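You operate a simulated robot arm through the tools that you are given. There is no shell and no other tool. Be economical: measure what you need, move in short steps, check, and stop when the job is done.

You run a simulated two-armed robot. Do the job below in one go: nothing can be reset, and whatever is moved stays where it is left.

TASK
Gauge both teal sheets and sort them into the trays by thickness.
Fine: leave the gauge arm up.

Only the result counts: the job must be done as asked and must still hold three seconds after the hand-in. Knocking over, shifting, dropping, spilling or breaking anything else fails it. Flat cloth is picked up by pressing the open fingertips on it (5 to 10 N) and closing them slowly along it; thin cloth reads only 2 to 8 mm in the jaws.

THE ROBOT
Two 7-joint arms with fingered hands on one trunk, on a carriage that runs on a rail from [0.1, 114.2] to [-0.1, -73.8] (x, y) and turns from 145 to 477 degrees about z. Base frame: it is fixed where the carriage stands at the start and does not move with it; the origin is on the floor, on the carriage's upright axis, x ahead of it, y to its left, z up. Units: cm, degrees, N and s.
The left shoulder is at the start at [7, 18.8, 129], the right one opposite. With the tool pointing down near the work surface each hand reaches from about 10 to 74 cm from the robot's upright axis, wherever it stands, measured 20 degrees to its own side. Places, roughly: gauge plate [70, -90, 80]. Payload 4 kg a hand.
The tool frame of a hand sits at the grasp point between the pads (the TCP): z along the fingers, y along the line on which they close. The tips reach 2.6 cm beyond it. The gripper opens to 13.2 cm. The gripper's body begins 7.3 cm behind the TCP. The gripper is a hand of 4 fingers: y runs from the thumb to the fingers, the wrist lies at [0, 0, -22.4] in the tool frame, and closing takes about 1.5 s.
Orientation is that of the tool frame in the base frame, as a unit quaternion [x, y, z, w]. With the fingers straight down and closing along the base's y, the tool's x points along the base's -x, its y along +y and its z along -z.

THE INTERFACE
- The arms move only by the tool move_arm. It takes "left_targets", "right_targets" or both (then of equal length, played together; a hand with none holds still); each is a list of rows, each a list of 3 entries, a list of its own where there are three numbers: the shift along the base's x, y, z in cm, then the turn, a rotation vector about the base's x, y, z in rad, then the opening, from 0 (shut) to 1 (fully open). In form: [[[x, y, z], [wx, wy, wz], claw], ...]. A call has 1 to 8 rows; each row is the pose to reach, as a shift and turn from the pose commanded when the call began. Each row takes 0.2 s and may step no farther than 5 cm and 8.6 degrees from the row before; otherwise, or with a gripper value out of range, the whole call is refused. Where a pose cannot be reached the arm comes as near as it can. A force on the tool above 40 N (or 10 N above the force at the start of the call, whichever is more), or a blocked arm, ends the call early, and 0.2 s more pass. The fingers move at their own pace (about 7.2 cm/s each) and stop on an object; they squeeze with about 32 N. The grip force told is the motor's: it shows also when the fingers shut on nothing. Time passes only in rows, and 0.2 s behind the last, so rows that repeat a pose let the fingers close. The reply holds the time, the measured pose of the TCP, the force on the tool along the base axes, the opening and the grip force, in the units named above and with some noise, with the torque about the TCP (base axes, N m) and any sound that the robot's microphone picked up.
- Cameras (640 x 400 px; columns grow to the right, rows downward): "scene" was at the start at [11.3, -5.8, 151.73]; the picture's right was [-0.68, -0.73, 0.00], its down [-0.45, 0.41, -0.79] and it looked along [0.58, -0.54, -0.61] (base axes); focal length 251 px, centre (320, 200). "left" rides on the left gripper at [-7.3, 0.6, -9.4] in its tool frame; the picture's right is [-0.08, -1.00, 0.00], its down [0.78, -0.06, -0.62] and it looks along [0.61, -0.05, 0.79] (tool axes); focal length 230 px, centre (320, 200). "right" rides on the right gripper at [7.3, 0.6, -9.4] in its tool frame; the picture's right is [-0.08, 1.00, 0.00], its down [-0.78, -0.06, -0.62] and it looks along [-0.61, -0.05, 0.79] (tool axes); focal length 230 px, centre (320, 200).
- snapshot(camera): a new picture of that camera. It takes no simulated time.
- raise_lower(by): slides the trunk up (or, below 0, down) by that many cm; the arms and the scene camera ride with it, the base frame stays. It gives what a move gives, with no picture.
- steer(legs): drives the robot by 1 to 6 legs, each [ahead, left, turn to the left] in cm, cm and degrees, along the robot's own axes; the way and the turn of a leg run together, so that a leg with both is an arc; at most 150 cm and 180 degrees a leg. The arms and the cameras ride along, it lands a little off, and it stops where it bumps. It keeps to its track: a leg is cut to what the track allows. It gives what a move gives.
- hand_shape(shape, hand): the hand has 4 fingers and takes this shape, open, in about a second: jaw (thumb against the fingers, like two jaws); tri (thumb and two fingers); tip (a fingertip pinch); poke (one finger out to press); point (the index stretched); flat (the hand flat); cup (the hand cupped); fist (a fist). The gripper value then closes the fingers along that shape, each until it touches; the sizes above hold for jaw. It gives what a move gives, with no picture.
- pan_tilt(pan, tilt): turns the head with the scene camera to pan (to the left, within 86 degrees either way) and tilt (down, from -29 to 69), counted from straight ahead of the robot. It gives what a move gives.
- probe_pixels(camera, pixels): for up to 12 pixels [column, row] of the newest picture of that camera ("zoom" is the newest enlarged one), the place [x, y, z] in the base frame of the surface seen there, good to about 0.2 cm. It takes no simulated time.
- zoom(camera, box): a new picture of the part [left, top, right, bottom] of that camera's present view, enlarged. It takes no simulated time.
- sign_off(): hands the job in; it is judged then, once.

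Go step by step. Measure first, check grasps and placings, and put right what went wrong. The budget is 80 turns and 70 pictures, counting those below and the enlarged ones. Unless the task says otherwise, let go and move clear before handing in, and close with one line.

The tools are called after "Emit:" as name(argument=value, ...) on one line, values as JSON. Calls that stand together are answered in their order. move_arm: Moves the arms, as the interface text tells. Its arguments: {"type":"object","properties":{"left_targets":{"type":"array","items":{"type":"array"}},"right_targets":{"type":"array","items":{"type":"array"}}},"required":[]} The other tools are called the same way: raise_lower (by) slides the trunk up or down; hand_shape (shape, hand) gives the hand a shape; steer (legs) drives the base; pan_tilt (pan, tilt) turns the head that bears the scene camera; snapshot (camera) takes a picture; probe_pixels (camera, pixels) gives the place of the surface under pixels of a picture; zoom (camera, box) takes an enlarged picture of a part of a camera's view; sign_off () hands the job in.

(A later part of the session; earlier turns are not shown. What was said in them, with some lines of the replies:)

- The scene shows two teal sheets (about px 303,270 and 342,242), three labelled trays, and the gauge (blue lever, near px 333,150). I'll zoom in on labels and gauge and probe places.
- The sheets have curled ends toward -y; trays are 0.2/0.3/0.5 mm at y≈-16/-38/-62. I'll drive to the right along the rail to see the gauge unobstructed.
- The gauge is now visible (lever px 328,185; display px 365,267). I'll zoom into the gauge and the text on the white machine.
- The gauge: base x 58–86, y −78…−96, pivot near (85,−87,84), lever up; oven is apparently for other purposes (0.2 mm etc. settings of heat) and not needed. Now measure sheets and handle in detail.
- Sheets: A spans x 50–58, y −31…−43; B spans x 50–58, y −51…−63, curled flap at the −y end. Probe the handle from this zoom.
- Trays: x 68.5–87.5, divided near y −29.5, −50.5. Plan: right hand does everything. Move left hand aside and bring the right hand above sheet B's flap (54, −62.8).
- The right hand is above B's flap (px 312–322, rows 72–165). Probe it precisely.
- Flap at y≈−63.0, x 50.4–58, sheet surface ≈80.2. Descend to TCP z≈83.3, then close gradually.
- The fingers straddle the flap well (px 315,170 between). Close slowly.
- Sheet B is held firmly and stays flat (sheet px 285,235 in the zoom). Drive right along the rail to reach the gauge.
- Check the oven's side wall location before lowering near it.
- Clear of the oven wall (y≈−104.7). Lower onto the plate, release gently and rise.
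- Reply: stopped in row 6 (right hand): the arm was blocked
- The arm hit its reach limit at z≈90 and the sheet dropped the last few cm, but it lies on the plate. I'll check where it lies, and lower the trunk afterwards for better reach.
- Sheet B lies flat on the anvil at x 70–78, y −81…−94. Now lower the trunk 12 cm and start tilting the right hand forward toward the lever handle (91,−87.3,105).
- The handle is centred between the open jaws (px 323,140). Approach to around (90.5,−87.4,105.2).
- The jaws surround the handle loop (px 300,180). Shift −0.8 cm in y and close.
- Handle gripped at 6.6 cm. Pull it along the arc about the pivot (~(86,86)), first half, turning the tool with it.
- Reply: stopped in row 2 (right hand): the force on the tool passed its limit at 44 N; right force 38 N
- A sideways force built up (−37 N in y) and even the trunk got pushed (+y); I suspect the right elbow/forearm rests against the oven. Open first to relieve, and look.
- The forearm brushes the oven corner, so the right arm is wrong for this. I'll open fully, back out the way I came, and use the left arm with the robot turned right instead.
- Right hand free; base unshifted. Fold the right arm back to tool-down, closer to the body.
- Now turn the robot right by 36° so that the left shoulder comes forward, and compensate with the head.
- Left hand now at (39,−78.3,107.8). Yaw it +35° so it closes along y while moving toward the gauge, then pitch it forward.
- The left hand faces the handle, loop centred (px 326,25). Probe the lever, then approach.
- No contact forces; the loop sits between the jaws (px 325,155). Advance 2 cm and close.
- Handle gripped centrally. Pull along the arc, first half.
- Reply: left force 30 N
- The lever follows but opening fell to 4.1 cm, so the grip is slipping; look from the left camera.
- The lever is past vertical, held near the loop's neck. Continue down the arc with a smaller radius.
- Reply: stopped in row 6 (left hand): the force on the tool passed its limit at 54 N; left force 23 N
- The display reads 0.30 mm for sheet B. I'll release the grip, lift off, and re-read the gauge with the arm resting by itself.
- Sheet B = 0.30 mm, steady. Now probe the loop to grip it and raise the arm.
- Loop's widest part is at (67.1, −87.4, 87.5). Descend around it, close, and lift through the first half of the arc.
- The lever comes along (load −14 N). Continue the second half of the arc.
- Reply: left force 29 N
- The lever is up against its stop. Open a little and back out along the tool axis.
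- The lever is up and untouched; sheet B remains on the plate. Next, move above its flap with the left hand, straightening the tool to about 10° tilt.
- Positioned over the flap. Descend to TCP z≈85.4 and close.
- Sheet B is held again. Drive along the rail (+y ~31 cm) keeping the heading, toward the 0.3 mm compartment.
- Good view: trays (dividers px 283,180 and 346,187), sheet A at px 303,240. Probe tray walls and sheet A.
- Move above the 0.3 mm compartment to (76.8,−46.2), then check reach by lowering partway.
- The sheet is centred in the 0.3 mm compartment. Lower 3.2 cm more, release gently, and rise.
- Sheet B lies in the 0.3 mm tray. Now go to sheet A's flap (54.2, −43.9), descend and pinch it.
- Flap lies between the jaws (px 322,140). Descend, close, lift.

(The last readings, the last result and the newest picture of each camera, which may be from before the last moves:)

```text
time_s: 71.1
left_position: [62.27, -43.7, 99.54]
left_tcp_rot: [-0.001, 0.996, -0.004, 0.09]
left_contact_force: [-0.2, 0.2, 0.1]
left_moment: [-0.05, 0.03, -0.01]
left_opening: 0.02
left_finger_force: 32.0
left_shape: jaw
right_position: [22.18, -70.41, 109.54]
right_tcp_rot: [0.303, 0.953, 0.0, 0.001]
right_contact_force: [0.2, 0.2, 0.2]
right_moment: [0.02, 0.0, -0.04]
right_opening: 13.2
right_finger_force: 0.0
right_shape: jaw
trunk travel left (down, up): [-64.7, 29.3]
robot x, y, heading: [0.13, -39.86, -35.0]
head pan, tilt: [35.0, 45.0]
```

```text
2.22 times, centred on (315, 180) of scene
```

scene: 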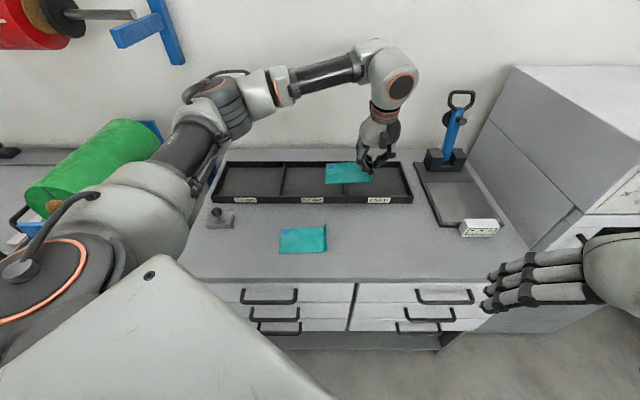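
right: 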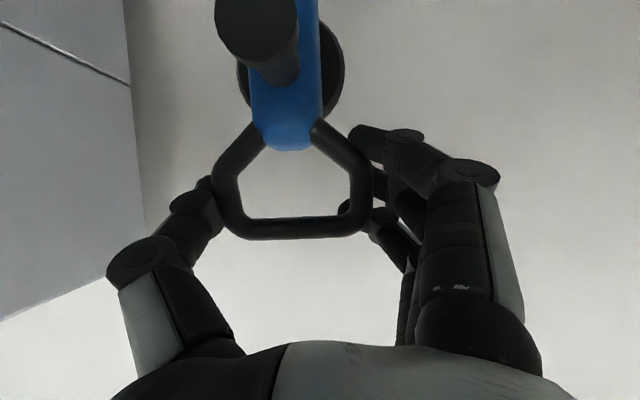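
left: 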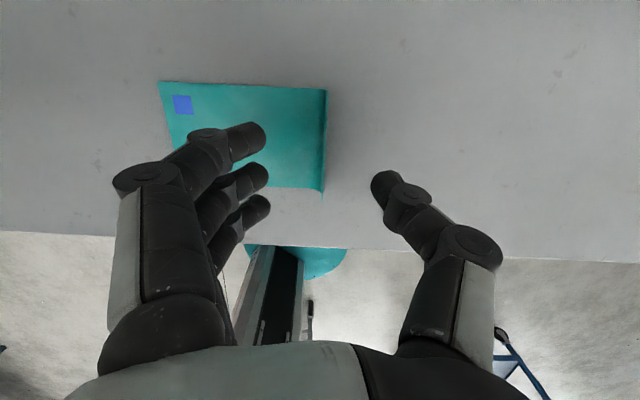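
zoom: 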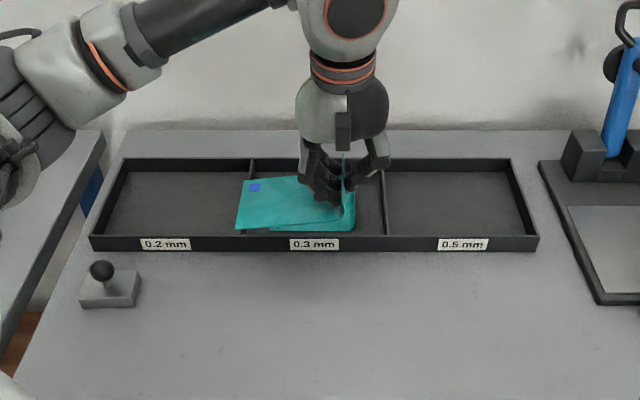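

Sheet A is held. Drive back along the rail to the gauge.

Emit:
steer(legs=[[18, -25.7, 0]])

Emit:
pan_tilt(pan=18, tilt=42)

```text
time_s: 73.2
left_position: [62.22, -75.05, 99.44]
left_tcp_rot: [0.004, 0.996, -0.004, 0.09]
left_contact_force: [0.2, -1.0, -0.2]
left_moment: [0.01, -0.01, 0.02]
left_opening: 0.0
left_finger_force: 31.5
left_shape: jaw
right_position: [21.86, -101.27, 109.58]
right_tcp_rot: [0.307, 0.952, 0.001, 0.001]
right_contact_force: [0.7, -0.1, 0.2]
right_moment: [0.0, -0.01, -0.03]
right_opening: 13.22
right_finger_force: 0.1
right_shape: jaw
trunk travel left (down, up): [-64.7, 29.3]
robot x, y, heading: [-0.16, -70.46, -35.6]
head pan, tilt: [35.0, 45.0]
```

```text
time_s: 74.0
left_position: [62.18, -75.09, 99.51]
left_tcp_rot: [0.004, 0.996, -0.004, 0.089]
left_contact_force: [0.4, -0.1, -1.1]
left_moment: [0.0, 0.01, -0.02]
left_opening: 0.01
left_finger_force: 31.9
left_shape: jaw
right_position: [21.79, -101.31, 109.6]
right_tcp_rot: [0.308, 0.951, 0.001, 0.001]
right_contact_force: [-0.6, -0.5, -0.4]
right_moment: [-0.02, 0.01, -0.03]
right_opening: 13.19
right_finger_force: 0.0
right_shape: jaw
trunk travel left (down, up): [-64.7, 29.3]
robot x, y, heading: [0.23, -70.6, -35.8]
head pan, tilt: [18.0, 42.0]
```

Move above the anvil and lower to just above it, then check the position readout.

Emit:
move_arm(left_targets=[[[2, -4, 0], [0, 0, 0], 0], [[4, -8, 0], [0, 0, 0], 0], [[6.2, -12, 0], [0, 0, 0], 0], [[8.4, -16, 0], [0, 0, 0], 0], [[10.5, -18.4, 0], [0, 0, 0], 0], [[10.5, -18.4, -4], [0, 0, 0], 0], [[10.5, -18.4, -8], [0, 0, 0], 0], [[10.5, -18.4, -10], [0, 0, 0], 0]])

Emit:
zoom(camera="scene", box=[230, 80, 370, 260])

```text
time_s: 75.8
left_position: [72.67, -93.45, 89.42]
left_tcp_rot: [0.003, 0.996, -0.004, 0.091]
left_contact_force: [0.6, 0.2, -1.2]
left_moment: [0.0, 0.03, 0.01]
left_opening: 0.0
left_finger_force: 31.0
left_shape: jaw
right_position: [21.7, -101.34, 109.58]
right_tcp_rot: [0.307, 0.952, 0.0, 0.001]
right_contact_force: [0.6, -0.6, -0.1]
right_moment: [-0.03, 0.0, 0.0]
right_opening: 13.2
right_finger_force: 0.1
right_shape: jaw
trunk travel left (down, up): [-64.7, 29.3]
robot x, y, heading: [-0.02, -70.86, -35.4]
head pan, tilt: [18.0, 42.0]
```

```text
2.22 times, centred on (300, 170) of scene
```

zoom: 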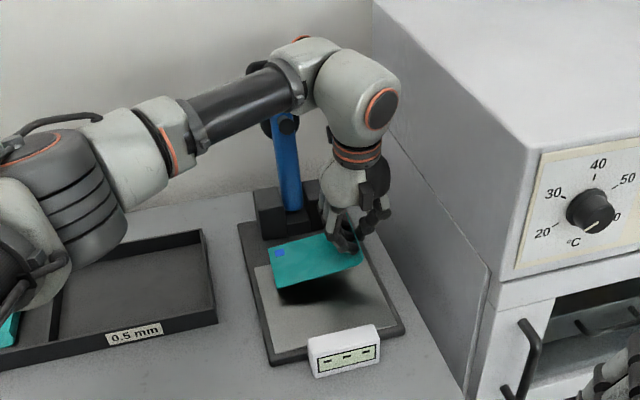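

Aligned over the anvil. Lower 3.8 cm, release, rise straight.

Emit:
move_arm(left_targets=[[[0, 0, -2], [0, 0, 0], 0], [[0, 0, -3.3], [0, 0, 0], 0], [[0, 0, -3.8], [0, 0, 0], 0], [[0, 0, -3.8], [0, 0, 0], 0]])

Emit:
move_arm(left_targets=[[[0, 0, 0], [0, 0, 0], 0.05], [[0, 0, 0], [0, 0, 0], 0.12], [[0, 0, 0], [0, 0, 0], 0.2], [[0, 0, 0], [0, 0, 0], 0.2], [[0, 0, 2], [0, 0, 0], 0.2], [[0, 0, 5], [0, 0, 0], 0.3], [[0, 0, 9], [0, 0, 0], 0.5], [[0, 2, 13], [0, 0, 0], 0.7]])

```text
time_s: 76.8
left_position: [72.57, -93.54, 85.78]
left_tcp_rot: [0.004, 0.996, -0.004, 0.089]
left_contact_force: [-0.7, -0.6, 1.6]
left_moment: [0.19, 0.07, -0.06]
left_opening: 0.0
left_finger_force: 31.9
left_shape: jaw
right_position: [21.7, -101.37, 109.57]
right_tcp_rot: [0.307, 0.952, 0.0, 0.002]
right_contact_force: [0.5, 0.1, 0.2]
right_moment: [-0.03, 0.0, -0.02]
right_opening: 13.2
right_finger_force: 0.1
right_shape: jaw
trunk travel left (down, up): [-64.7, 29.3]
robot x, y, heading: [0.04, -70.45, -35.7]
head pan, tilt: [18.0, 42.0]
```

```text
time_s: 78.6
left_position: [72.56, -91.48, 98.69]
left_tcp_rot: [0.003, 0.996, -0.004, 0.091]
left_contact_force: [0.1, -0.4, -0.6]
left_moment: [-0.02, 0.01, 0.01]
left_opening: 9.21
left_finger_force: 0.1
left_shape: jaw
right_position: [21.65, -101.12, 109.65]
right_tcp_rot: [0.307, 0.952, 0.001, 0.002]
right_contact_force: [-0.4, -0.1, 0.1]
right_moment: [-0.03, -0.04, -0.02]
right_opening: 13.22
right_finger_force: 0.0
right_shape: jaw
trunk travel left (down, up): [-64.7, 29.3]
robot x, y, heading: [-0.37, -70.34, -35.5]
head pan, tilt: [18.0, 42.0]
```

Now pitch the left hand forward again and approach the lever handle as before.

Emit:
move_arm(left_targets=[[[-0.4, 0.6, 1.6], [0, -0.117, 0], 1], [[-0.8, 1.2, 3.2], [0, -0.234, 0], 1], [[-1.2, 1.8, 4.8], [0, -0.351, 0], 1], [[-1.6, 2.4, 6.4], [0, -0.468, 0], 1], [[-2, 3, 8], [0, -0.585, 0], 1], [[-2.3, 3.6, 9.6], [0, -0.702, 0], 1], [[-2.5, 4.1, 11.3], [0, -0.815, 0], 1]])

Emit:
move_arm(left_targets=[[[4, 0, 0], [0, 0, 0], 1], [[8, 0, -1], [0, 0, 0], 1], [[12, 0, -2.2], [0, 0, 0], 1], [[16, 0, -3.4], [0, 0, 0], 1], [[18.5, 0, -4.4], [0, 0, 0], 1], [[20.4, 0, -4.8], [0, 0, 0], 1], [[20.4, 0, -4.8], [0, 0, 0], 1]])

Emit:
snapshot(camera="left")

```text
time_s: 80.2
left_position: [70.18, -87.52, 110.03]
left_tcp_rot: [0.005, 0.878, -0.003, 0.479]
left_contact_force: [-0.7, -0.2, -0.6]
left_moment: [-0.01, 0.02, -0.02]
left_opening: 13.18
left_finger_force: 0.0
left_shape: jaw
right_position: [21.67, -101.27, 109.59]
right_tcp_rot: [0.308, 0.951, 0.0, 0.002]
right_contact_force: [0.3, 0.1, -0.1]
right_moment: [0.0, 0.03, 0.02]
right_opening: 13.19
right_finger_force: 0.0
right_shape: jaw
trunk travel left (down, up): [-64.7, 29.3]
robot x, y, heading: [-0.21, -70.3, -35.7]
head pan, tilt: [18.0, 42.0]
```

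```text
time_s: 81.8
left_position: [90.55, -87.62, 105.23]
left_tcp_rot: [0.005, 0.878, -0.002, 0.478]
left_contact_force: [-0.3, -0.2, -0.1]
left_moment: [-0.02, 0.02, 0.0]
left_opening: 13.17
left_finger_force: 0.1
left_shape: jaw
right_position: [21.76, -101.27, 109.48]
right_tcp_rot: [0.307, 0.952, 0.001, 0.002]
right_contact_force: [-0.8, -0.3, 0.2]
right_moment: [-0.01, 0.05, 0.01]
right_opening: 13.2
right_finger_force: 0.1
right_shape: jaw
trunk travel left (down, up): [-64.7, 29.3]
robot x, y, heading: [0.0, -70.51, -35.6]
head pan, tilt: [18.0, 42.0]
```

```text
9 pictures are left
```

left: 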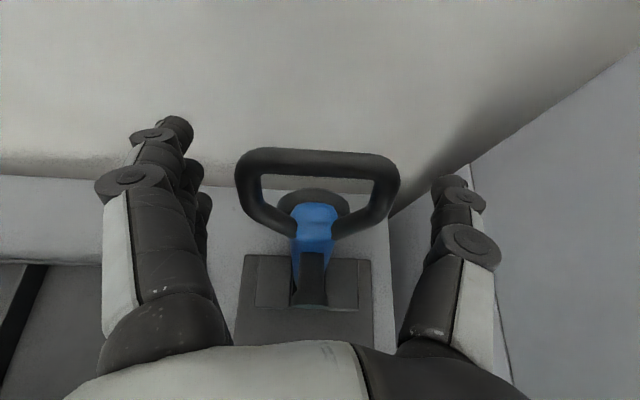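

Same pose as before. Close on the loop and pull through the first half.

Emit:
move_arm(left_targets=[[[0, 0.2, 0], [0, 0, 0], 0.8], [[0, 0.2, 0], [0, 0, 0], 0.6], [[0, 0.2, 0], [0, 0, 0], 0.45], [[0, 0.2, 0], [0, 0, 0], 0.35], [[0, 0.2, 0], [0, 0, 0], 0.35]])

Emit:
move_arm(left_targets=[[[-2.2, 0, 0.4], [0, 0.065, 0], 0.3], [[-4.4, 0, 0.5], [0, 0.13, 0], 0.3], [[-6.6, 0, 0.4], [0, 0.195, 0], 0.3], [[-8.8, 0, 0], [0, 0.26, 0], 0.3], [[-10.9, 0, -0.6], [0, 0.325, 0], 0.3], [[-13, 0, -1.4], [0, 0.39, 0], 0.3], [[-14.9, 0, -2.5], [0, 0.455, 0], 0.3], [[-16.7, 0, -3.7], [0, 0.52, 0], 0.3]])

```text
time_s: 83.0
left_position: [90.49, -87.52, 105.15]
left_tcp_rot: [0.006, 0.879, -0.002, 0.477]
left_contact_force: [1.0, -5.4, 0.6]
left_moment: [0.05, 0.01, -0.06]
left_opening: 6.83
left_finger_force: 31.6
left_shape: jaw
right_position: [21.81, -101.42, 109.53]
right_tcp_rot: [0.307, 0.952, 0.001, 0.002]
right_contact_force: [-0.6, -0.3, -0.6]
right_moment: [0.01, 0.0, 0.0]
right_opening: 13.22
right_finger_force: 0.0
right_shape: jaw
trunk travel left (down, up): [-64.7, 29.3]
robot x, y, heading: [-0.23, -70.42, -35.7]
head pan, tilt: [18.0, 42.0]
```

```text
time_s: 84.8
left_position: [74.17, -87.36, 101.03]
left_tcp_rot: [0.003, 0.973, -0.003, 0.232]
left_contact_force: [16.4, -14.9, -16.8]
left_moment: [-1.63, -0.6, 0.74]
left_opening: 5.12
left_finger_force: 32.1
left_shape: jaw
right_position: [22.28, -101.64, 109.52]
right_tcp_rot: [0.308, 0.952, 0.002, 0.0]
right_contact_force: [0.3, -0.2, 0.2]
right_moment: [0.01, 0.0, -0.01]
right_opening: 13.21
right_finger_force: 0.0
right_shape: jaw
trunk travel left (down, up): [-64.7, 29.3]
robot x, y, heading: [-0.05, -70.41, -35.6]
head pan, tilt: [18.0, 42.0]
```

Same behaviour as the first time; continue down to contact, then release and read.

Emit:
move_arm(left_targets=[[[-1, 0, -2.8], [0, 0.065, 0], 0.3], [[-2.7, 0, -4.7], [0, 0.13, 0], 0.3], [[-4, 0, -6.8], [0, 0.195, 0], 0.3], [[-5.1, 0, -9], [0, 0.26, 0], 0.3], [[-5.8, 0, -10.7], [0, 0.325, 0], 0.3], [[-6.2, 0, -12.3], [0, 0.36, 0], 0.3]])

Emit:
zoom(camera="scene", box=[240, 130, 350, 270])

```text
time_s: 86.2
left_position: [67.41, -87.14, 90.51]
left_tcp_rot: [0.005, 0.998, -0.01, 0.059]
left_contact_force: [-8.7, 6.7, 28.0]
left_moment: [0.5, 0.62, 0.01]
left_opening: 3.27
left_finger_force: 31.8
left_shape: jaw
right_position: [21.47, -101.08, 109.82]
right_tcp_rot: [0.307, 0.952, 0.001, 0.003]
right_contact_force: [0.7, -0.2, -0.9]
right_moment: [0.0, 0.02, -0.02]
right_opening: 13.2
right_finger_force: 0.0
right_shape: jaw
trunk travel left (down, up): [-64.7, 29.3]
robot x, y, heading: [-0.1, -70.46, -35.5]
head pan, tilt: [18.0, 42.0]
stopped in row 6 (left hand): the force on the tool passed its limit at 43 N (the readings are from after the stop); the commanded pose is now the measured one
```

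```text
2.86 times, centred on (295, 200) of scene
```

zoom: 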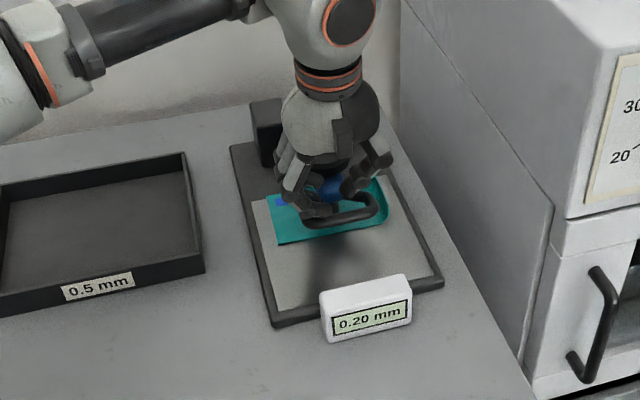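

Sheet A = 0.20 mm. Release, rise, open, then re-grip the loop at its wide part (67,−87.4,87.5).

Emit:
move_arm(left_targets=[[[0, 0, 0], [0, 0, 0], 0.3], [[0, 0, 1], [0, 0, 0], 0.33], [[0, 0, 3], [0, 0, 0], 0.36], [[-0.4, 0, 5], [0, 0, 0], 0.5], [[-0.4, -0.2, 5], [0, 0, 0], 0.72], [[-0.4, -0.2, 5], [0, 0, 0], 0.72], [[-0.4, -0.2, 5], [0, 0, 0], 0.72]])

Emit:
snapshot(camera="left")

Emit:
probe_pixels(camera="left", pixels=[[270, 148], [367, 148], [320, 171], [330, 30], [405, 60]])

```text
time_s: 87.8
left_position: [67.15, -87.72, 94.79]
left_tcp_rot: [0.005, 0.998, -0.006, 0.058]
left_contact_force: [0.9, -0.3, -0.1]
left_moment: [0.0, -0.02, 0.06]
left_opening: 9.45
left_finger_force: 0.1
left_shape: jaw
right_position: [21.74, -101.42, 109.54]
right_tcp_rot: [0.307, 0.952, 0.0, 0.001]
right_contact_force: [0.2, 0.1, -0.4]
right_moment: [-0.05, -0.02, 0.0]
right_opening: 13.19
right_finger_force: 0.1
right_shape: jaw
trunk travel left (down, up): [-64.7, 29.3]
robot x, y, heading: [0.37, -70.38, -35.7]
head pan, tilt: [18.0, 42.0]
```

```text
7 pictures are left
```

left: 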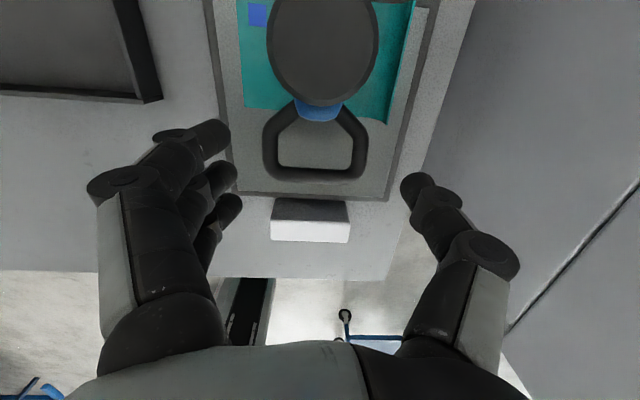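

```text
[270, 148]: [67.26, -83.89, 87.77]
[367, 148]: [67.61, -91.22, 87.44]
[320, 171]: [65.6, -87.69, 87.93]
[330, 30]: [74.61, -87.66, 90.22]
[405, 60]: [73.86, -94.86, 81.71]
```

Same geometry as before. Descend, grip, and lift the lever through the first half.

Emit:
move_arm(left_targets=[[[0, 0.2, -3], [0, 0, 0], 0.7], [[0, 0.2, -6], [0, 0, 0], 0.7], [[0, 0.2, -7.3], [0, 0, 0], 0.7], [[0, 0.2, -7.3], [0, 0, 0], 0.55], [[0, 0.2, -7.3], [0, 0, 0], 0.4], [[0, 0.2, -7.3], [0, 0, 0], 0.3], [[0, 0.2, -7.3], [0, 0, 0], 0.3]])

Emit:
move_arm(left_targets=[[[0.27, 0, 2.07], [0, -0.059, 0], 0.3], [[0.75, 0, 4.07], [0, -0.118, 0], 0.3], [[1.44, 0, 6.03], [0, -0.177, 0], 0.3], [[2.35, 0, 7.91], [0, -0.236, 0], 0.3], [[3.43, 0, 9.66], [0, -0.295, 0], 0.3], [[4.7, 0, 11.31], [0, -0.354, 0], 0.3], [[6.15, 0, 12.81], [0, -0.413, 0], 0.3], [[7.72, 0, 14.13], [0, -0.472, 0], 0.3]])

```text
time_s: 89.4
left_position: [67.21, -87.4, 87.45]
left_tcp_rot: [0.005, 0.998, -0.005, 0.058]
left_contact_force: [-0.6, -4.6, -1.6]
left_moment: [0.14, 0.02, 0.07]
left_opening: 6.67
left_finger_force: 32.0
left_shape: jaw
right_position: [21.75, -101.41, 109.6]
right_tcp_rot: [0.307, 0.952, 0.001, 0.002]
right_contact_force: [0.4, -0.1, -0.2]
right_moment: [-0.02, -0.01, 0.0]
right_opening: 13.21
right_finger_force: 0.1
right_shape: jaw
trunk travel left (down, up): [-64.7, 29.3]
robot x, y, heading: [0.07, -70.45, -35.6]
head pan, tilt: [18.0, 42.0]
```

```text
time_s: 91.2
left_position: [75.36, -87.33, 101.12]
left_tcp_rot: [0.005, 0.958, -0.003, 0.287]
left_contact_force: [6.8, -0.9, -19.0]
left_moment: [-0.43, 0.85, -1.63]
left_opening: 3.71
left_finger_force: 31.8
left_shape: jaw
right_position: [22.07, -101.32, 109.48]
right_tcp_rot: [0.308, 0.951, 0.001, -0.001]
right_contact_force: [0.4, 0.7, 0.3]
right_moment: [0.0, -0.01, 0.01]
right_opening: 13.19
right_finger_force: 0.0
right_shape: jaw
trunk travel left (down, up): [-64.7, 29.3]
robot x, y, heading: [0.12, -70.61, -35.6]
head pan, tilt: [18.0, 42.0]
```

Still carrying the lever. Finish the arc and back out as before.

Emit:
move_arm(left_targets=[[[1.73, 0, 1.17], [0, -0.059, 0], 0.2], [[3.57, 0, 2.15], [0, -0.118, 0], 0.2], [[5.47, 0, 2.91], [0, -0.177, 0], 0.2], [[7.48, 0, 3.48], [0, -0.236, 0], 0.2], [[9.53, 0, 3.84], [0, -0.295, 0], 0.2], [[11.58, 0, 3.97], [0, -0.354, 0], 0.2], [[13.4, 0, 3.88], [0, -0.413, 0], 0.2], [[15.2, 0, 3.58], [0, -0.472, 0], 0.2]])

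Emit:
move_arm(left_targets=[[[0, 0, 0], [0, 0, 0], 0.2], [[0, 0, 0], [0, 0, 0], 0.25], [[-1.7, 0, 1], [0, 0, 0], 0.25], [[-4, 0, 2.4], [0, 0, 0], 0.25], [[-7, 0, 4], [0, 0, 0], 0.25], [[-11, 0, 4.5], [0, 0, 0], 0.4], [[-15, 0, 4.5], [0, 0, 0], 0.5], [[-19, 0, 4.5], [0, 0, 0], 0.5]])

Emit:
snapshot(camera="left")

Emit:
probe_pixels(camera="left", pixels=[[350, 230], [350, 250], [350, 273], [353, 250], [345, 250], [326, 15], [320, 110]])

```text
time_s: 93.0
left_position: [89.79, -87.15, 105.87]
left_tcp_rot: [0.007, 0.86, -0.006, 0.509]
left_contact_force: [-20.1, 10.0, 9.3]
left_moment: [0.13, 0.36, 0.28]
left_opening: 1.06
left_finger_force: 32.4
left_shape: jaw
right_position: [21.36, -101.15, 109.77]
right_tcp_rot: [0.307, 0.952, 0.0, 0.004]
right_contact_force: [0.3, 1.0, -0.1]
right_moment: [0.01, 0.01, -0.01]
right_opening: 13.19
right_finger_force: 0.1
right_shape: jaw
trunk travel left (down, up): [-64.7, 29.3]
robot x, y, heading: [0.06, -70.41, -35.8]
head pan, tilt: [18.0, 42.0]
```

```text
time_s: 94.8
left_position: [71.02, -87.21, 110.03]
left_tcp_rot: [0.006, 0.863, -0.003, 0.506]
left_contact_force: [0.2, 0.5, 0.5]
left_moment: [0.03, 0.02, -0.02]
left_opening: 6.52
left_finger_force: 0.0
left_shape: jaw
right_position: [21.71, -101.41, 109.58]
right_tcp_rot: [0.307, 0.952, 0.0, 0.002]
right_contact_force: [0.2, -0.3, 0.4]
right_moment: [0.02, 0.0, -0.01]
right_opening: 13.19
right_finger_force: 0.0
right_shape: jaw
trunk travel left (down, up): [-64.7, 29.3]
robot x, y, heading: [-0.18, -70.53, -35.6]
head pan, tilt: [18.0, 42.0]
```

```text
6 pictures are left
```

left: 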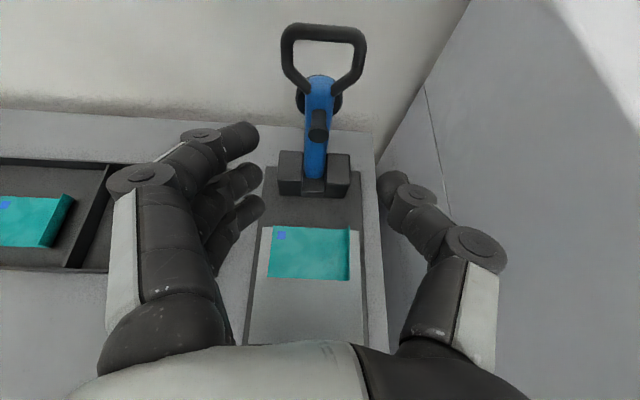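

```text
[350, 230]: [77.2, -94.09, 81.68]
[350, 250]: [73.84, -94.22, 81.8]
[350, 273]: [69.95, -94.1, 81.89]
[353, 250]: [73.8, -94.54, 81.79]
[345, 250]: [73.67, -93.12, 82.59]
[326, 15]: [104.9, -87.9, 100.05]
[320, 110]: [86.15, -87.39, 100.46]
```

Lever up again; probe the flap line more exactly (edge at px ≈348).

Emit:
probe_pixels(camera="left", pixels=[[347, 232], [348, 240], [348, 250], [348, 262], [347, 275], [346, 262], [343, 250], [340, 250], [272, 230], [268, 275], [324, 33]])

```text
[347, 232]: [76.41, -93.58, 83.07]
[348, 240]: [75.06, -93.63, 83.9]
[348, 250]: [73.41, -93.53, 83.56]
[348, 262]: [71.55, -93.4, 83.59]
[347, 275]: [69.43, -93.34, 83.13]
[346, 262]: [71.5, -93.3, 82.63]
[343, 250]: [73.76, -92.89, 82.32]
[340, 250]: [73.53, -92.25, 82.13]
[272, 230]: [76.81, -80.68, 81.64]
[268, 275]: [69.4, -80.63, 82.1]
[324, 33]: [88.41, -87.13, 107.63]
```

Flap A at y≈−93.45, x 69–77. Move above it with the tool straightened.

Emit:
move_arm(left_targets=[[[0.3, -1, 0], [0, 0.125, 0], 0.45], [[0.6, -2, -1], [0, 0.25, 0], 0.45], [[0.9, -3, -2], [0, 0.375, 0], 0.45], [[1.2, -4, -3], [0, 0.5, 0], 0.45], [[1.5, -5, -5], [0, 0.625, 0], 0.45], [[1.8, -5.8, -7], [0, 0.75, 0], 0.45], [[1.9, -6.25, -9], [0, 0.875, 0], 0.45], [[1.9, -6.25, -11.5], [0, 0.875, 0], 0.45]])

Emit:
move_arm(left_targets=[[[0, 0, -4], [0, 0, 0], 0.45], [[0, 0, -8], [0, 0, 0], 0.45], [[0, 0, -10.5], [0, 0, 0], 0.45], [[0, 0, -11.5], [0, 0, 0], 0.45], [[0, 0, -11.5], [0, 0, 0], 0.45]])

```text
time_s: 96.6
left_position: [73.08, -93.54, 98.34]
left_tcp_rot: [0.005, 0.996, -0.006, 0.091]
left_contact_force: [0.4, 0.5, 0.5]
left_moment: [0.03, 0.0, 0.02]
left_opening: 6.01
left_finger_force: 0.1
left_shape: jaw
right_position: [21.73, -101.4, 109.55]
right_tcp_rot: [0.307, 0.952, 0.001, 0.0]
right_contact_force: [0.0, -0.2, -0.8]
right_moment: [0.01, 0.0, -0.02]
right_opening: 13.21
right_finger_force: 0.2
right_shape: jaw
trunk travel left (down, up): [-64.7, 29.3]
robot x, y, heading: [0.26, -70.4, -35.6]
head pan, tilt: [18.0, 42.0]
```

```text
time_s: 97.8
left_position: [72.94, -93.61, 86.8]
left_tcp_rot: [0.005, 0.996, -0.006, 0.093]
left_contact_force: [0.5, -0.1, 1.1]
left_moment: [0.01, -0.03, 0.02]
left_opening: 5.99
left_finger_force: 0.1
left_shape: jaw
right_position: [21.67, -101.22, 109.63]
right_tcp_rot: [0.307, 0.952, 0.001, 0.0]
right_contact_force: [-0.2, -0.1, -0.4]
right_moment: [0.0, -0.03, -0.03]
right_opening: 13.2
right_finger_force: 0.0
right_shape: jaw
trunk travel left (down, up): [-64.7, 29.3]
robot x, y, heading: [-0.19, -70.29, -35.5]
head pan, tilt: [18.0, 42.0]
```

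Emit:
move_arm(left_targets=[[[0, 0.1, -1.3], [0, 0, 0], 0.45], [[0, 0.1, -1.3], [0, 0, 0], 0.3], [[0, 0.1, -1.3], [0, 0, 0], 0.2], [[0, 0.1, -1.3], [0, 0, 0], 0.1], [[0, 0.1, -1.3], [0, 0, 0], 0.05], [[0, 0.1, -1.3], [0, 0, 0], 0], [[0, 0.1, -1.3], [0, 0, 0], 0], [[0, 0.1, -1.3], [0, 0, 0], 0]])

Emit:
move_arm(left_targets=[[[0, 0, 1.5], [0, 0, 0], 0], [[0, 0, 4], [0, 0, 0], 0], [[0, 0, 7], [0, 0, 0], 0], [[-2, 2, 10], [0, 0, 0], 0], [[-5, 4, 12], [0, 0, 0], 0], [[-8, 6, 14], [0, 0, 0], 0]])

Emit:
snapshot(camera="left")

```text
time_s: 99.6
left_position: [73.06, -93.34, 85.51]
left_tcp_rot: [0.004, 0.996, -0.006, 0.094]
left_contact_force: [-0.4, 1.0, 5.4]
left_moment: [0.2, 0.22, -0.04]
left_opening: 0.0
left_finger_force: 32.0
left_shape: jaw
right_position: [21.58, -101.3, 109.59]
right_tcp_rot: [0.307, 0.952, 0.001, 0.002]
right_contact_force: [-1.3, 0.5, -0.4]
right_moment: [-0.01, -0.04, 0.02]
right_opening: 13.24
right_finger_force: 0.1
right_shape: jaw
trunk travel left (down, up): [-64.7, 29.3]
robot x, y, heading: [-0.29, -70.27, -35.6]
head pan, tilt: [18.0, 42.0]
```

```text
time_s: 101.0
left_position: [65.06, -87.48, 99.82]
left_tcp_rot: [0.005, 0.996, -0.006, 0.092]
left_contact_force: [0.9, -0.4, -0.8]
left_moment: [0.01, -0.02, -0.01]
left_opening: 0.0
left_finger_force: 31.9
left_shape: jaw
right_position: [21.71, -101.33, 109.7]
right_tcp_rot: [0.308, 0.951, 0.0, 0.002]
right_contact_force: [-0.4, 0.0, -0.1]
right_moment: [-0.01, -0.03, 0.04]
right_opening: 13.22
right_finger_force: 0.0
right_shape: jaw
trunk travel left (down, up): [-64.7, 29.3]
robot x, y, heading: [-0.1, -70.63, -35.6]
head pan, tilt: [18.0, 42.0]
```

```text
5 pictures are left
```

left: 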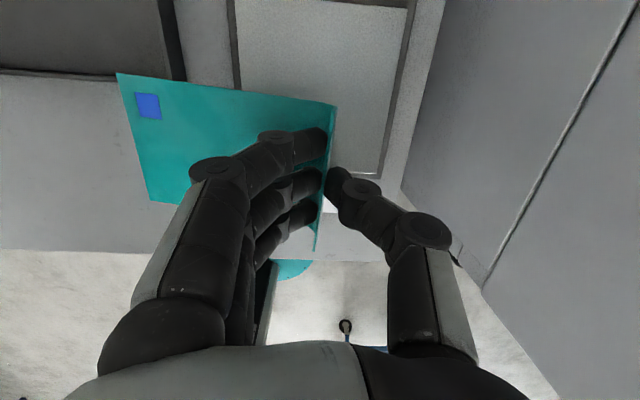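

Sheet A held. Drive to the same rail position as before (safe), then look before placing in the 0.2 mm tray.

Emit:
steer(legs=[[-18, 25.7, 0]])

Emit:
pan_tilt(pan=40, tilt=45)

Emit:
snapshot(camera="scene")

```text
time_s: 103.1
left_position: [65.09, -56.33, 99.78]
left_tcp_rot: [0.005, 0.996, -0.006, 0.092]
left_contact_force: [0.4, 0.1, -0.4]
left_moment: [-0.04, 0.02, 0.05]
left_opening: 0.0
left_finger_force: 32.0
left_shape: jaw
right_position: [21.82, -69.96, 109.61]
right_tcp_rot: [0.307, 0.952, 0.001, 0.001]
right_contact_force: [-0.1, -0.6, 0.1]
right_moment: [-0.03, 0.0, -0.03]
right_opening: 13.19
right_finger_force: 0.1
right_shape: jaw
trunk travel left (down, up): [-64.7, 29.3]
robot x, y, heading: [0.05, -39.37, -35.7]
head pan, tilt: [18.0, 42.0]
```

```text
time_s: 104.0
left_position: [65.12, -56.27, 99.77]
left_tcp_rot: [0.005, 0.996, -0.006, 0.093]
left_contact_force: [0.1, 0.2, -0.7]
left_moment: [-0.04, 0.02, -0.05]
left_opening: 0.0
left_finger_force: 31.8
left_shape: jaw
right_position: [21.81, -70.04, 109.49]
right_tcp_rot: [0.307, 0.952, 0.001, 0.001]
right_contact_force: [0.0, 0.4, 0.1]
right_moment: [0.0, -0.02, 0.01]
right_opening: 13.19
right_finger_force: 0.1
right_shape: jaw
trunk travel left (down, up): [-64.7, 29.3]
robot x, y, heading: [0.06, -39.01, -35.6]
head pan, tilt: [40.0, 45.0]
```

```text
4 pictures are left
```

scene: 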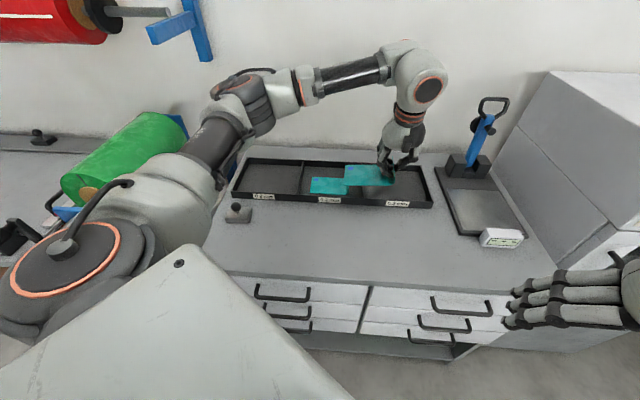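

Emit:
probe_pixels(camera="scene", pixels=[[120, 135], [160, 118], [85, 175], [175, 130], [240, 100], [290, 95], [240, 170], [298, 180], [265, 178], [175, 32], [330, 185], [200, 45]])

```text
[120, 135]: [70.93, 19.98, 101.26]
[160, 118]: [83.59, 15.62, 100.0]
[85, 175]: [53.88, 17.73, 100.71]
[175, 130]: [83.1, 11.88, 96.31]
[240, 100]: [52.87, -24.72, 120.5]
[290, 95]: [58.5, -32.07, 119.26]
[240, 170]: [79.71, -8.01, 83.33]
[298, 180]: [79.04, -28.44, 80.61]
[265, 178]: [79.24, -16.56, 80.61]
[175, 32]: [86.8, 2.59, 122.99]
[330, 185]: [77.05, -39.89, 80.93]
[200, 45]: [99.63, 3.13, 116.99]
```

Green roll (y>9, top z≈102) and red spool bracket (x>86,y>2) are clear of the elbow. Move the hand at height to above the 0.2 mm compartment.

Emit:
move_arm(left_targets=[[[1.4, 3.8, 0], [0, 0, 0], 0], [[2.9, 7.6, 0], [0, 0, 0], 0], [[4.4, 11.4, 0], [0, 0, 0], 0], [[5.9, 15.2, 0], [0, 0, 0], 0], [[7.4, 19, 0], [0, 0, 0], 0], [[8.9, 22.8, 0], [0, 0, 0], 0], [[10.4, 26.6, 0], [0, 0, 0], 0], [[11.7, 30.5, 0], [0, 0, 0], 0]])

Emit:
move_arm(left_targets=[[[0, 0, -4], [0, 0, 0], 0], [[0, 0, -8], [0, 0, 0], 0], [[0, 0, -11.5], [0, 0, 0], 0], [[0, 0, -11.5], [0, 0, 0], 0]])

Emit:
zoom(camera="scene", box=[210, 80, 440, 240])

```text
time_s: 105.8
left_position: [76.93, -25.61, 99.85]
left_tcp_rot: [0.004, 0.996, -0.007, 0.093]
left_contact_force: [0.0, -0.2, -0.4]
left_moment: [-0.02, 0.02, 0.0]
left_opening: 0.0
left_finger_force: 32.0
left_shape: jaw
right_position: [21.82, -69.84, 109.55]
right_tcp_rot: [0.307, 0.952, 0.001, 0.002]
right_contact_force: [0.9, 0.2, -0.1]
right_moment: [-0.03, 0.0, 0.02]
right_opening: 13.19
right_finger_force: 0.2
right_shape: jaw
trunk travel left (down, up): [-64.7, 29.3]
robot x, y, heading: [0.01, -38.78, -35.4]
head pan, tilt: [40.0, 45.0]
```

```text
time_s: 106.8
left_position: [76.94, -25.48, 88.18]
left_tcp_rot: [0.006, 0.996, -0.007, 0.093]
left_contact_force: [-0.4, -0.1, -0.6]
left_moment: [0.0, 0.0, 0.01]
left_opening: 0.0
left_finger_force: 32.1
left_shape: jaw
right_position: [21.76, -69.88, 109.67]
right_tcp_rot: [0.308, 0.952, 0.0, 0.001]
right_contact_force: [-0.4, 0.2, 0.9]
right_moment: [-0.02, -0.01, 0.01]
right_opening: 13.19
right_finger_force: 0.2
right_shape: jaw
trunk travel left (down, up): [-64.7, 29.3]
robot x, y, heading: [0.18, -38.79, -35.5]
head pan, tilt: [40.0, 45.0]
```

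```text
2.50 times, centred on (325, 160) of scene
```

zoom: 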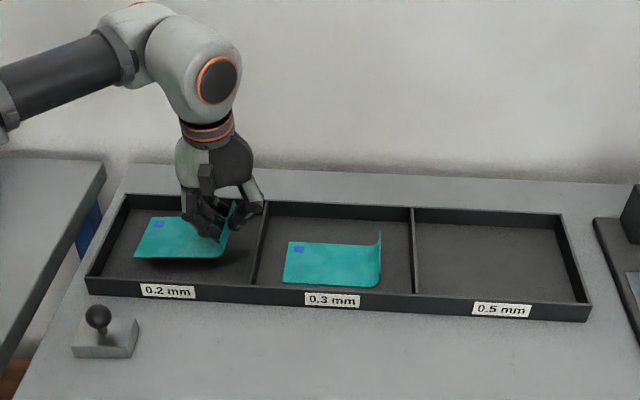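

Centred in the 0.2 mm compartment. Lower 3.7 cm, release, rise and back off.

Emit:
move_arm(left_targets=[[[0, 0, -2], [0, 0, 0], 0], [[0, 0, -3.3], [0, 0, 0], 0], [[0, 0, -3.7], [0, 0, 0], 0], [[0, 0, -3.7], [0, 0, 0], 0]])

Emit:
move_arm(left_targets=[[[0, 0, 0], [0, 0, 0], 0.05], [[0, 0, 0], [0, 0, 0], 0.12], [[0, 0, 0], [0, 0, 0], 0.2], [[0, 0, 0], [0, 0, 0], 0.2], [[0, 0, 2], [0, 0, 0], 0.2], [[0, 0, 5], [0, 0, 0], 0.25], [[0, 0, 9], [0, 0, 0], 0.3], [[0, 0, 13.5], [0, 0, 0], 0.4]])

Emit:
move_arm(left_targets=[[[-4, -2, 1], [0, 0, 0], 0.4], [[-8, -4, 2], [0, 0, 0], 0.4], [[-12, -6, 3], [0, 0, 0], 0.4], [[-16, -8, 4], [0, 0, 0], 0.4], [[-20, -10, 5], [0, 0, 0], 0.4], [[-24, -12, 6], [0, 0, 0], 0.4]])

Emit:
snapshot(camera="scene")

```text
time_s: 107.8
left_position: [76.99, -25.7, 84.66]
left_tcp_rot: [0.005, 0.996, -0.007, 0.092]
left_contact_force: [0.8, 0.5, 1.0]
left_moment: [0.23, 0.04, -0.06]
left_opening: 0.02
left_finger_force: 31.5
left_shape: jaw
right_position: [21.79, -69.84, 109.56]
right_tcp_rot: [0.308, 0.951, 0.001, 0.001]
right_contact_force: [0.4, 0.0, 0.5]
right_moment: [0.0, 0.0, 0.01]
right_opening: 13.18
right_finger_force: 0.2
right_shape: jaw
trunk travel left (down, up): [-64.7, 29.3]
robot x, y, heading: [-0.04, -39.27, -35.4]
head pan, tilt: [40.0, 45.0]
```

```text
time_s: 109.6
left_position: [76.78, -25.6, 98.04]
left_tcp_rot: [0.004, 0.996, -0.006, 0.092]
left_contact_force: [0.4, 0.8, -0.8]
left_moment: [0.0, 0.0, 0.02]
left_opening: 5.24
left_finger_force: 0.1
left_shape: jaw
right_position: [21.73, -69.9, 109.65]
right_tcp_rot: [0.307, 0.952, 0.002, 0.001]
right_contact_force: [0.4, -0.7, 0.9]
right_moment: [0.01, -0.02, 0.02]
right_opening: 13.2
right_finger_force: 0.1
right_shape: jaw
trunk travel left (down, up): [-64.7, 29.3]
robot x, y, heading: [-0.09, -39.05, -35.8]
head pan, tilt: [40.0, 45.0]
```

```text
time_s: 111.0
left_position: [52.92, -37.54, 104.14]
left_tcp_rot: [0.003, 0.996, -0.005, 0.093]
left_contact_force: [-0.4, 0.3, 0.5]
left_moment: [0.01, -0.03, -0.03]
left_opening: 5.2
left_finger_force: 0.0
left_shape: jaw
right_position: [21.7, -70.02, 109.65]
right_tcp_rot: [0.308, 0.952, 0.001, 0.001]
right_contact_force: [-0.7, -0.1, -1.0]
right_moment: [0.01, 0.0, 0.01]
right_opening: 13.2
right_finger_force: 0.1
right_shape: jaw
trunk travel left (down, up): [-64.7, 29.3]
robot x, y, heading: [-0.13, -38.83, -35.2]
head pan, tilt: [40.0, 45.0]
```

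```text
2 pictures are left
```

scene: 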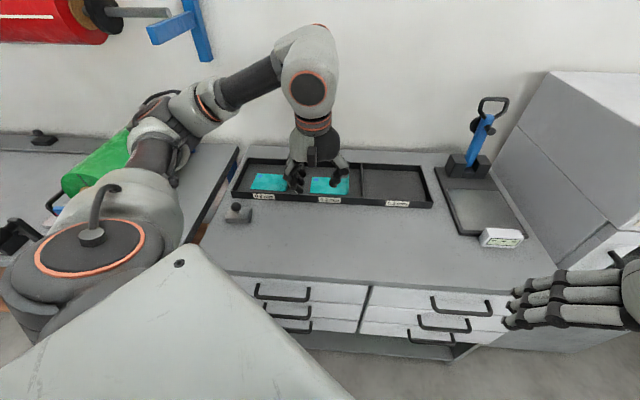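

Both sheets lie in their trays (px 270,182 in the 0.2 mm tray, px 330,185 in the 0.3 mm tray). The gauge arm is up (px 485,120) and both hands are clear, so I'm handing in.

Emit:
sign_off()

```text
The job is handed in.
```

Both teal sheets are gauged and sorted: the one that started nearer the gauge read 0.30 mm and is in the 0.3 mm tray, the other read 0.20 mm and is in the 0.2 mm tray, and the gauge arm is up. Along the way, my right forearm appeared to press against the oven with the hand on the lever (it and the trunk moved freely again once I backed off), and the first sheet dropped the last few centimetres onto the gauge plate.
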